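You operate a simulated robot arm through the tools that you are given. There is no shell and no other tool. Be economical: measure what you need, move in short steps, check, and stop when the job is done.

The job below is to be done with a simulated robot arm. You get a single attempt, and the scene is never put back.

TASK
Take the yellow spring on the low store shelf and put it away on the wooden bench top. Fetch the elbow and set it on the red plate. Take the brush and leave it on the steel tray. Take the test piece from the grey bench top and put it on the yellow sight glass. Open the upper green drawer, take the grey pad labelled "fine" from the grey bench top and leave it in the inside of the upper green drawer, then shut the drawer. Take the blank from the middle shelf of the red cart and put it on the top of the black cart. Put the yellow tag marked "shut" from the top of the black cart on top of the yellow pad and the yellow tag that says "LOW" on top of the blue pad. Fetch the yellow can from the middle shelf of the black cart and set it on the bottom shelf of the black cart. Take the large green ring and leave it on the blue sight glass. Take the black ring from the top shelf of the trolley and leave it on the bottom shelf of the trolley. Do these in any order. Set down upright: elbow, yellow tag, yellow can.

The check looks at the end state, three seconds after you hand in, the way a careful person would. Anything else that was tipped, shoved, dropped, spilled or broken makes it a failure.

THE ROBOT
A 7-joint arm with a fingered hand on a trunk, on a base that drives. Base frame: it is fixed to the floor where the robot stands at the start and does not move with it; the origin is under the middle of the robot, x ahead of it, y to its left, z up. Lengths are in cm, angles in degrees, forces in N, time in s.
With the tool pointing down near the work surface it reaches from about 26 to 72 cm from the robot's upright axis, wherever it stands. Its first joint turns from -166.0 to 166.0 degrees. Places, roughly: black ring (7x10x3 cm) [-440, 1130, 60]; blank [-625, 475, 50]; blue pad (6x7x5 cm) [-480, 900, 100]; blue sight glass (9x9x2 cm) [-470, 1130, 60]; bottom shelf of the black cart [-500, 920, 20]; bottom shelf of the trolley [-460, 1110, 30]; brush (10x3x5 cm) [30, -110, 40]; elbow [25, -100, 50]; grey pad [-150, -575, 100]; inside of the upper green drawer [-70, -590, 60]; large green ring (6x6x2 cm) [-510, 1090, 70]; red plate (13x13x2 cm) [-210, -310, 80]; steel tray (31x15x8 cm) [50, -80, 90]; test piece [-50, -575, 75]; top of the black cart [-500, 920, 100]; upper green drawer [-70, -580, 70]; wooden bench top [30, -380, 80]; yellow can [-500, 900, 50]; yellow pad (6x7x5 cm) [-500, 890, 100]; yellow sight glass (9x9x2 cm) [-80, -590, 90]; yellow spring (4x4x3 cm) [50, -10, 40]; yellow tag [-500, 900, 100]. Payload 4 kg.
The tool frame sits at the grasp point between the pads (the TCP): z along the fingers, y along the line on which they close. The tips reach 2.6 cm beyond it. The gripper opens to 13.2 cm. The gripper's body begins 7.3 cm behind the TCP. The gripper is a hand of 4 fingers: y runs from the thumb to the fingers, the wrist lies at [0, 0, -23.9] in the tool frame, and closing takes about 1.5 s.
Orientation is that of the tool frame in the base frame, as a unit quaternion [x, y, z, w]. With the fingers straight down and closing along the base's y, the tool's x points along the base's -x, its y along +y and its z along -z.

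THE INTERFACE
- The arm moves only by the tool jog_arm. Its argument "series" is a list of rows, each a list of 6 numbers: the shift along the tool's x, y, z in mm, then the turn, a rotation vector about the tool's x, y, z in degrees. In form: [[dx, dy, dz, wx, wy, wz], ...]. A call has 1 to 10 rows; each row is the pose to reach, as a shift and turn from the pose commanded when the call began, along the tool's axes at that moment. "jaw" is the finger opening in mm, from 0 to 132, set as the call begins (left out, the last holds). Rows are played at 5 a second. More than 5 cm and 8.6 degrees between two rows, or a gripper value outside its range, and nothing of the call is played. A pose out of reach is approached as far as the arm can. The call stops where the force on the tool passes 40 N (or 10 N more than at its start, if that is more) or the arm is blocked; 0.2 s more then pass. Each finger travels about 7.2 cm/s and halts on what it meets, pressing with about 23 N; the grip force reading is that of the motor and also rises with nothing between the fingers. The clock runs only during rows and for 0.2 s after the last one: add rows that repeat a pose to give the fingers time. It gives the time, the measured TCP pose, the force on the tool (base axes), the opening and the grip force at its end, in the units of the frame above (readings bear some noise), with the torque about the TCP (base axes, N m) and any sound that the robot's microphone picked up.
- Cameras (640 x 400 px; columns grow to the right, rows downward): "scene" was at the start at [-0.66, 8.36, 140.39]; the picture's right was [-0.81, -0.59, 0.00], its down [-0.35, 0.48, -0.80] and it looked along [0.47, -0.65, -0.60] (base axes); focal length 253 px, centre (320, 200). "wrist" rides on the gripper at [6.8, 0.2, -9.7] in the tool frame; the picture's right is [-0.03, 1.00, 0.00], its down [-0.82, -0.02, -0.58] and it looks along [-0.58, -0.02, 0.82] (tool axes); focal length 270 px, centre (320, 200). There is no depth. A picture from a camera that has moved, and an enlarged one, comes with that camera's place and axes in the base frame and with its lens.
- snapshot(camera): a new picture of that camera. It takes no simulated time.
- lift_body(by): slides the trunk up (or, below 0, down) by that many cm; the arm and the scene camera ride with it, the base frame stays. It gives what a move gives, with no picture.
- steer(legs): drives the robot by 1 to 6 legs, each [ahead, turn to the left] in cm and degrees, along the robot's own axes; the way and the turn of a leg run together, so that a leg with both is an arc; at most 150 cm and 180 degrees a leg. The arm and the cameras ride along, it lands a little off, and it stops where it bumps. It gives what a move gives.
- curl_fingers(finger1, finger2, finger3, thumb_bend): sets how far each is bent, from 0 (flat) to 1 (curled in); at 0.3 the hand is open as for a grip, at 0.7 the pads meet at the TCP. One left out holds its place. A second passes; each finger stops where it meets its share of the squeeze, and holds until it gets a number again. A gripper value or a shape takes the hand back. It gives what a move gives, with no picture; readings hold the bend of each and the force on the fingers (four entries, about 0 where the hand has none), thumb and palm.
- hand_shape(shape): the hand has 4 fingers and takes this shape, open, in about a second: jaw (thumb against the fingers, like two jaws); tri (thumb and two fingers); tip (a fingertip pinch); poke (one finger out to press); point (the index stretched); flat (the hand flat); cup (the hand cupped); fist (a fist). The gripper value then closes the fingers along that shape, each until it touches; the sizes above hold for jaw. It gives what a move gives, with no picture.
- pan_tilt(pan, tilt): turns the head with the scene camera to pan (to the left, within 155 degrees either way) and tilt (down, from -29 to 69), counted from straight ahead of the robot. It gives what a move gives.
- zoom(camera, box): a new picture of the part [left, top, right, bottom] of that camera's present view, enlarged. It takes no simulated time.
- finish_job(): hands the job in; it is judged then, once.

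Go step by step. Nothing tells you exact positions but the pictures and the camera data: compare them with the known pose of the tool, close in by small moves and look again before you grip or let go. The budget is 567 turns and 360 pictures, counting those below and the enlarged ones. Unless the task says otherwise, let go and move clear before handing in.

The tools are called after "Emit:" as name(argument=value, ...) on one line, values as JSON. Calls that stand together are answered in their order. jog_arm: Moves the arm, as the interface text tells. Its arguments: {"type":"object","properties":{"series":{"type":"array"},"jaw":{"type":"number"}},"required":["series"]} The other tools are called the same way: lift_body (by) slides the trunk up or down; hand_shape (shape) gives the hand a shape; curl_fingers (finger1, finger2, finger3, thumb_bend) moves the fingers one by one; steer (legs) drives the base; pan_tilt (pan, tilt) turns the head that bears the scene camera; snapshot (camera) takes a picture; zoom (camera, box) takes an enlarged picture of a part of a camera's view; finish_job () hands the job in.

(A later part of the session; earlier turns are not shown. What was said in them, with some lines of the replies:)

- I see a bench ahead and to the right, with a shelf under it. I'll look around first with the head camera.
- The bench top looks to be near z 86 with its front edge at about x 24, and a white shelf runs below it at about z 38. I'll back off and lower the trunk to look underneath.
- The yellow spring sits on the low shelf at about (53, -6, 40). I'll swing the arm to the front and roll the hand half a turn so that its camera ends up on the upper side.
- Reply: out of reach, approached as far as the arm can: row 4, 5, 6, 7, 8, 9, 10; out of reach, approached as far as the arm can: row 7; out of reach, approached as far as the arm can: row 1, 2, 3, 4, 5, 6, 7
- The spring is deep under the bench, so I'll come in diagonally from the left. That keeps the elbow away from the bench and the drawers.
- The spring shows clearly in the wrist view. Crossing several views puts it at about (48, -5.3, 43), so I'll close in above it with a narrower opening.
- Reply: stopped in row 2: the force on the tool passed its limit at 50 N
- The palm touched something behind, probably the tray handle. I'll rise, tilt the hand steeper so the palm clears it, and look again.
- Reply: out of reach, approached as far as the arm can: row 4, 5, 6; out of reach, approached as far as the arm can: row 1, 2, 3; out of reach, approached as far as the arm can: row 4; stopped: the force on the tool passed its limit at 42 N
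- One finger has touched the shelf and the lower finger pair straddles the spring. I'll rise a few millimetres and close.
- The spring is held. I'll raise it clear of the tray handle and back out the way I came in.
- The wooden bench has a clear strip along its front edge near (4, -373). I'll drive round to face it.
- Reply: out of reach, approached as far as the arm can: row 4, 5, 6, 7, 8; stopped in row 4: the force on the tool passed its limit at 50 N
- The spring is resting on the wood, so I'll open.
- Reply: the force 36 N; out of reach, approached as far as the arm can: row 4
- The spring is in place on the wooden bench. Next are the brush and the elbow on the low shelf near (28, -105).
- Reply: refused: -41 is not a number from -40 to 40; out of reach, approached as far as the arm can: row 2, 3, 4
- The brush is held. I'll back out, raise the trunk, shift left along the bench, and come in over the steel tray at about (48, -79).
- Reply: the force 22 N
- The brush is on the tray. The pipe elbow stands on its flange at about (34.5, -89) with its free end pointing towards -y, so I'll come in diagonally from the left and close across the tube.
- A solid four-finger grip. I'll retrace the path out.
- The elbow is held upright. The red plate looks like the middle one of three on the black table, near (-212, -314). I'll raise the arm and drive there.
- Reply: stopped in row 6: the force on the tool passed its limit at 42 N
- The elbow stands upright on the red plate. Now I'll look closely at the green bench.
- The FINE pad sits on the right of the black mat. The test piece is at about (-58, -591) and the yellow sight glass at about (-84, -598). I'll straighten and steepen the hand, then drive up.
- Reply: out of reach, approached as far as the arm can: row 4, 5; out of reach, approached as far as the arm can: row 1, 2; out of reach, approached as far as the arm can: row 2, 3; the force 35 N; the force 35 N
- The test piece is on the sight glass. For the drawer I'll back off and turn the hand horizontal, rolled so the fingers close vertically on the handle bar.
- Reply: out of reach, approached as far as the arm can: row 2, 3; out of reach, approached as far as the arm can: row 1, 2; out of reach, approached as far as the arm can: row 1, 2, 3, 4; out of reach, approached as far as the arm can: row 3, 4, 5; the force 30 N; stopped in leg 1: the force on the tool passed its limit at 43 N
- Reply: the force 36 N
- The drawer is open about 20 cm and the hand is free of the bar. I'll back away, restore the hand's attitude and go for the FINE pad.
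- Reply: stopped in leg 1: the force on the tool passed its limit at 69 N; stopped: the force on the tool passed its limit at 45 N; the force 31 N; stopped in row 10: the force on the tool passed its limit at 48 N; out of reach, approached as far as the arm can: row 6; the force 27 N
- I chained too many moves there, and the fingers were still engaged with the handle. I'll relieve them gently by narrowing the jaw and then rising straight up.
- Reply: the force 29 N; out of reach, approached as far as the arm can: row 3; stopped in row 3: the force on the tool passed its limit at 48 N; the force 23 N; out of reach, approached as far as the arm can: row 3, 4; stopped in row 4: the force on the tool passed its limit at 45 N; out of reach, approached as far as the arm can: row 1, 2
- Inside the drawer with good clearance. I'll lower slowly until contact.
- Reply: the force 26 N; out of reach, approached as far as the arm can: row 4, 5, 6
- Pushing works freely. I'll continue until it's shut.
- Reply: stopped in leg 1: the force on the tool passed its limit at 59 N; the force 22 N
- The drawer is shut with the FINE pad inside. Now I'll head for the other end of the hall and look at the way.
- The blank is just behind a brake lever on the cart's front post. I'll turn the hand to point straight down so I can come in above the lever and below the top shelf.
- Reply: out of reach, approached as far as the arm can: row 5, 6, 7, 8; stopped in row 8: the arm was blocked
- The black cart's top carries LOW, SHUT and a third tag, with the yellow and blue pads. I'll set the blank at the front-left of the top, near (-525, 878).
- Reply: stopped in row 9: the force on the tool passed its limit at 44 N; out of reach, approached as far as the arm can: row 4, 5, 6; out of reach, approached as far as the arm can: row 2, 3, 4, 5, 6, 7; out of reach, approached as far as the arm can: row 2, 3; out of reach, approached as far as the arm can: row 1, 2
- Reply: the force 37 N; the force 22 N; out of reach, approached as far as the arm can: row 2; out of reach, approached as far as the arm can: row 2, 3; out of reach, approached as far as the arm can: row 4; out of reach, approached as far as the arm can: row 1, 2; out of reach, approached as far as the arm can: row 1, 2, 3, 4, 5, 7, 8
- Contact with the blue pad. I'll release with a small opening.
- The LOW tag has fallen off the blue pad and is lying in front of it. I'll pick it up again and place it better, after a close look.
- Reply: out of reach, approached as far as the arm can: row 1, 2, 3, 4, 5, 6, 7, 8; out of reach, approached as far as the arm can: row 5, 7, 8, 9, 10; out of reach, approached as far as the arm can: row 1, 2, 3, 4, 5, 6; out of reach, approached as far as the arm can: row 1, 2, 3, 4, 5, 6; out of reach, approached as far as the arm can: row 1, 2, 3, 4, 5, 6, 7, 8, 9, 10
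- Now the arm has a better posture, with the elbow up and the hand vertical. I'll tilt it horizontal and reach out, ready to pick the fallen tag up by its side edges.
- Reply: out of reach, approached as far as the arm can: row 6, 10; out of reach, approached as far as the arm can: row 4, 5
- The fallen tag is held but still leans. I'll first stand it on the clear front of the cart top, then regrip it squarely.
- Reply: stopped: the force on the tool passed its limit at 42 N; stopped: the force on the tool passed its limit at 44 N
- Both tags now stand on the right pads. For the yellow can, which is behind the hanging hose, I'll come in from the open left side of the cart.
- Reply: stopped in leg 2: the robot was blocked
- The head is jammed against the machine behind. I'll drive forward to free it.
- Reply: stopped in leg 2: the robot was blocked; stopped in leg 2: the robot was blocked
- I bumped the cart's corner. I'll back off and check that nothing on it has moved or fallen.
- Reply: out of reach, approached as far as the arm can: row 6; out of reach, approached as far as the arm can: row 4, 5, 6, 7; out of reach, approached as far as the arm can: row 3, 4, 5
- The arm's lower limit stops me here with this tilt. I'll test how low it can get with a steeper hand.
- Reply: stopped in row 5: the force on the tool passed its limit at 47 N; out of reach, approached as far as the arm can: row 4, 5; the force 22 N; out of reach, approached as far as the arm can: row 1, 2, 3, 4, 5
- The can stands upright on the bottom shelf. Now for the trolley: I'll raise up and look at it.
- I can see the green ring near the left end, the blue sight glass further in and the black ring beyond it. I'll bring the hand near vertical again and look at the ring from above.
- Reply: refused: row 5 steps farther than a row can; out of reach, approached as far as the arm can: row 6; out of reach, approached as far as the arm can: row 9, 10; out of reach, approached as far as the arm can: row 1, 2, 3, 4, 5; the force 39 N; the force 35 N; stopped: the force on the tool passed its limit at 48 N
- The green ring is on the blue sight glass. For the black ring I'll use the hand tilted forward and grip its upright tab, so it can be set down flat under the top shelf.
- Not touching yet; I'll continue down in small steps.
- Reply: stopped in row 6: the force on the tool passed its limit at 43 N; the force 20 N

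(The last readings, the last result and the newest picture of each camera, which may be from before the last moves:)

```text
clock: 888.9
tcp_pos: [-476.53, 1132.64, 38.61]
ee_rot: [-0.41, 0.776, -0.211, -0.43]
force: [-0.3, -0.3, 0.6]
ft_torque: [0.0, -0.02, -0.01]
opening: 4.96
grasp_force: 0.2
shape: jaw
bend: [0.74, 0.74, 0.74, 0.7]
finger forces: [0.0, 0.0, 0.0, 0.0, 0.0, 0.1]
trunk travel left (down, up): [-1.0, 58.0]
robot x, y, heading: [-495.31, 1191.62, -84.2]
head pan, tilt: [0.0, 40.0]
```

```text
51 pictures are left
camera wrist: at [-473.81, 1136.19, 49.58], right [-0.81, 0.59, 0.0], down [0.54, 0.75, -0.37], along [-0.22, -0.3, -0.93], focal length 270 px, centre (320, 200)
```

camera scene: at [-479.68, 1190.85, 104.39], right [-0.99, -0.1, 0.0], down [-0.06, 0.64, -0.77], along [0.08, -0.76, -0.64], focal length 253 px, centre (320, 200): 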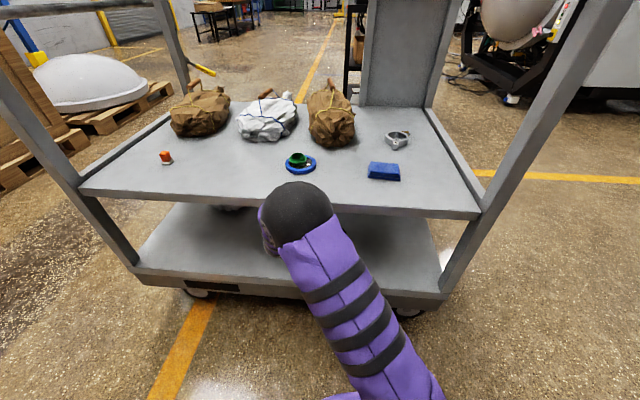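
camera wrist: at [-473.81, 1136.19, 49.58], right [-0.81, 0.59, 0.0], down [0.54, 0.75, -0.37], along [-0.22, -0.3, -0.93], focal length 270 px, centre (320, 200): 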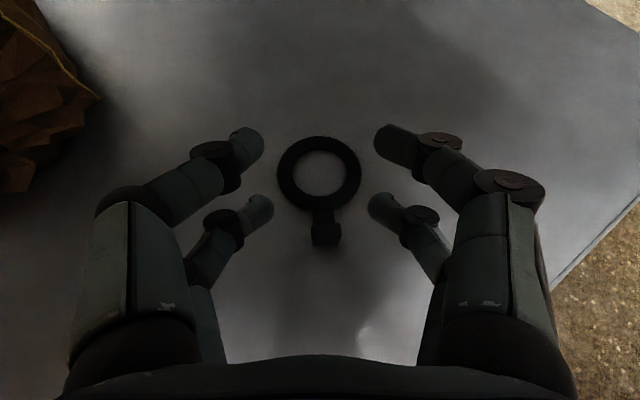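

Emit:
steer(legs=[[-60, 0]])

Emit:
lift_body(by=30)

Emit:
pan_tilt(pan=0, tilt=25)

Emit:
zoom(camera="scene", box=[200, 80, 440, 260])

Emit:
zoom(camera="scene", box=[290, 60, 410, 150])

```text
clock: 892.3
tcp_pos: [-482.23, 1192.34, 38.64]
ee_rot: [-0.414, 0.774, -0.213, -0.429]
force: [-0.1, 0.2, 0.3]
ft_torque: [0.02, 0.02, 0.0]
opening: 4.96
grasp_force: 0.1
shape: jaw
bend: [0.74, 0.74, 0.74, 0.7]
finger forces: [0.1, 0.1, 0.0, 0.1, 0.0, 0.0]
trunk travel left (down, up): [-1.0, 58.0]
robot x, y, heading: [-501.29, 1251.41, -83.7]
head pan, tilt: [0.0, 40.0]
```

```text
clock: 895.3
tcp_pos: [-482.31, 1192.46, 68.6]
ee_rot: [-0.414, 0.774, -0.212, -0.429]
force: [0.9, 0.0, -0.5]
ft_torque: [0.02, 0.04, 0.0]
opening: 4.95
grasp_force: 0.0
shape: jaw
bend: [0.74, 0.74, 0.74, 0.7]
finger forces: [0.1, 0.0, 0.1, 0.1, 0.0, 0.0]
trunk travel left (down, up): [-31.0, 28.0]
robot x, y, heading: [-501.68, 1251.44, -83.6]
head pan, tilt: [0.0, 40.0]
```

```text
clock: 896.0
tcp_pos: [-482.34, 1192.51, 68.76]
ee_rot: [-0.414, 0.774, -0.213, -0.429]
force: [-0.7, 0.0, -0.6]
ft_torque: [0.03, -0.02, -0.01]
opening: 4.97
grasp_force: 0.0
shape: jaw
bend: [0.74, 0.74, 0.74, 0.7]
finger forces: [0.0, 0.1, 0.1, 0.0, 0.0, 0.0]
trunk travel left (down, up): [-31.0, 28.0]
robot x, y, heading: [-501.5, 1251.22, -83.5]
head pan, tilt: [0.0, 25.0]
```

```text
2.22 times, centred on (320, 170) of scene
camera zoom: at [-485.96, 1249.97, 136.71], right [-0.99, -0.11, 0.0], down [-0.05, 0.42, -0.91], along [0.1, -0.9, -0.42], focal length 562 px, centre (320, 267)
```

zoom: 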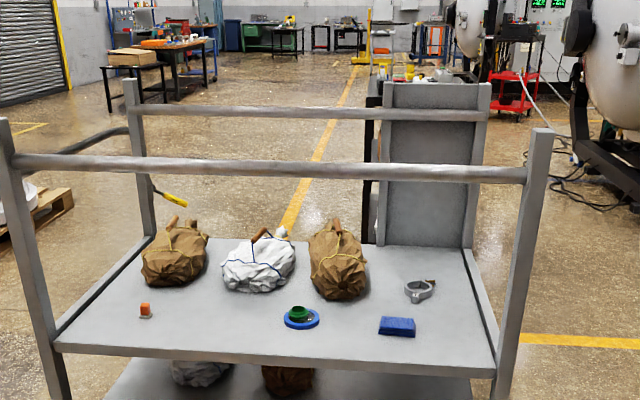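

```text
4.44 times, centred on (350, 105) of scene
camera zoom: at [-485.96, 1249.97, 136.71], right [-0.99, -0.11, 0.0], down [-0.05, 0.42, -0.91], along [0.1, -0.9, -0.42], focal length 1125 px, centre (187, 622)
```

zoom: 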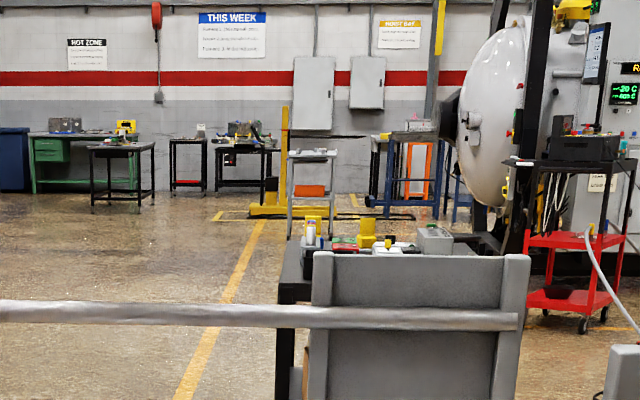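

The trolley looks right, and both tags still appear to stand on the black cart. The hand is clear of everything, so I'm handing in.

Emit:
finish_job()

```text
The job is handed in.
```

I handed the job in with every item moved to where you asked, but I haven't seen the check's result. The last clear views were good for all of them, though I only saw the drawer and the tags from a distance at the end. Things that went less than smoothly:

- **LOW tag:** it fell off the blue pad once. I picked it up and stood it on the pad again.
- **Black cart:** I bumped its corner while driving. The tags stayed up and the cart hadn't visibly moved.
- **Machine:** I backed into the one beside the black cart and the head camera jammed against it. I drove clear; it looked unmoved, though I didn't check it closely.
- **Low-shelf tray:** while reaching for the spring, the hand pressed on something behind it, probably the tray's handle. The tray looked unmoved.
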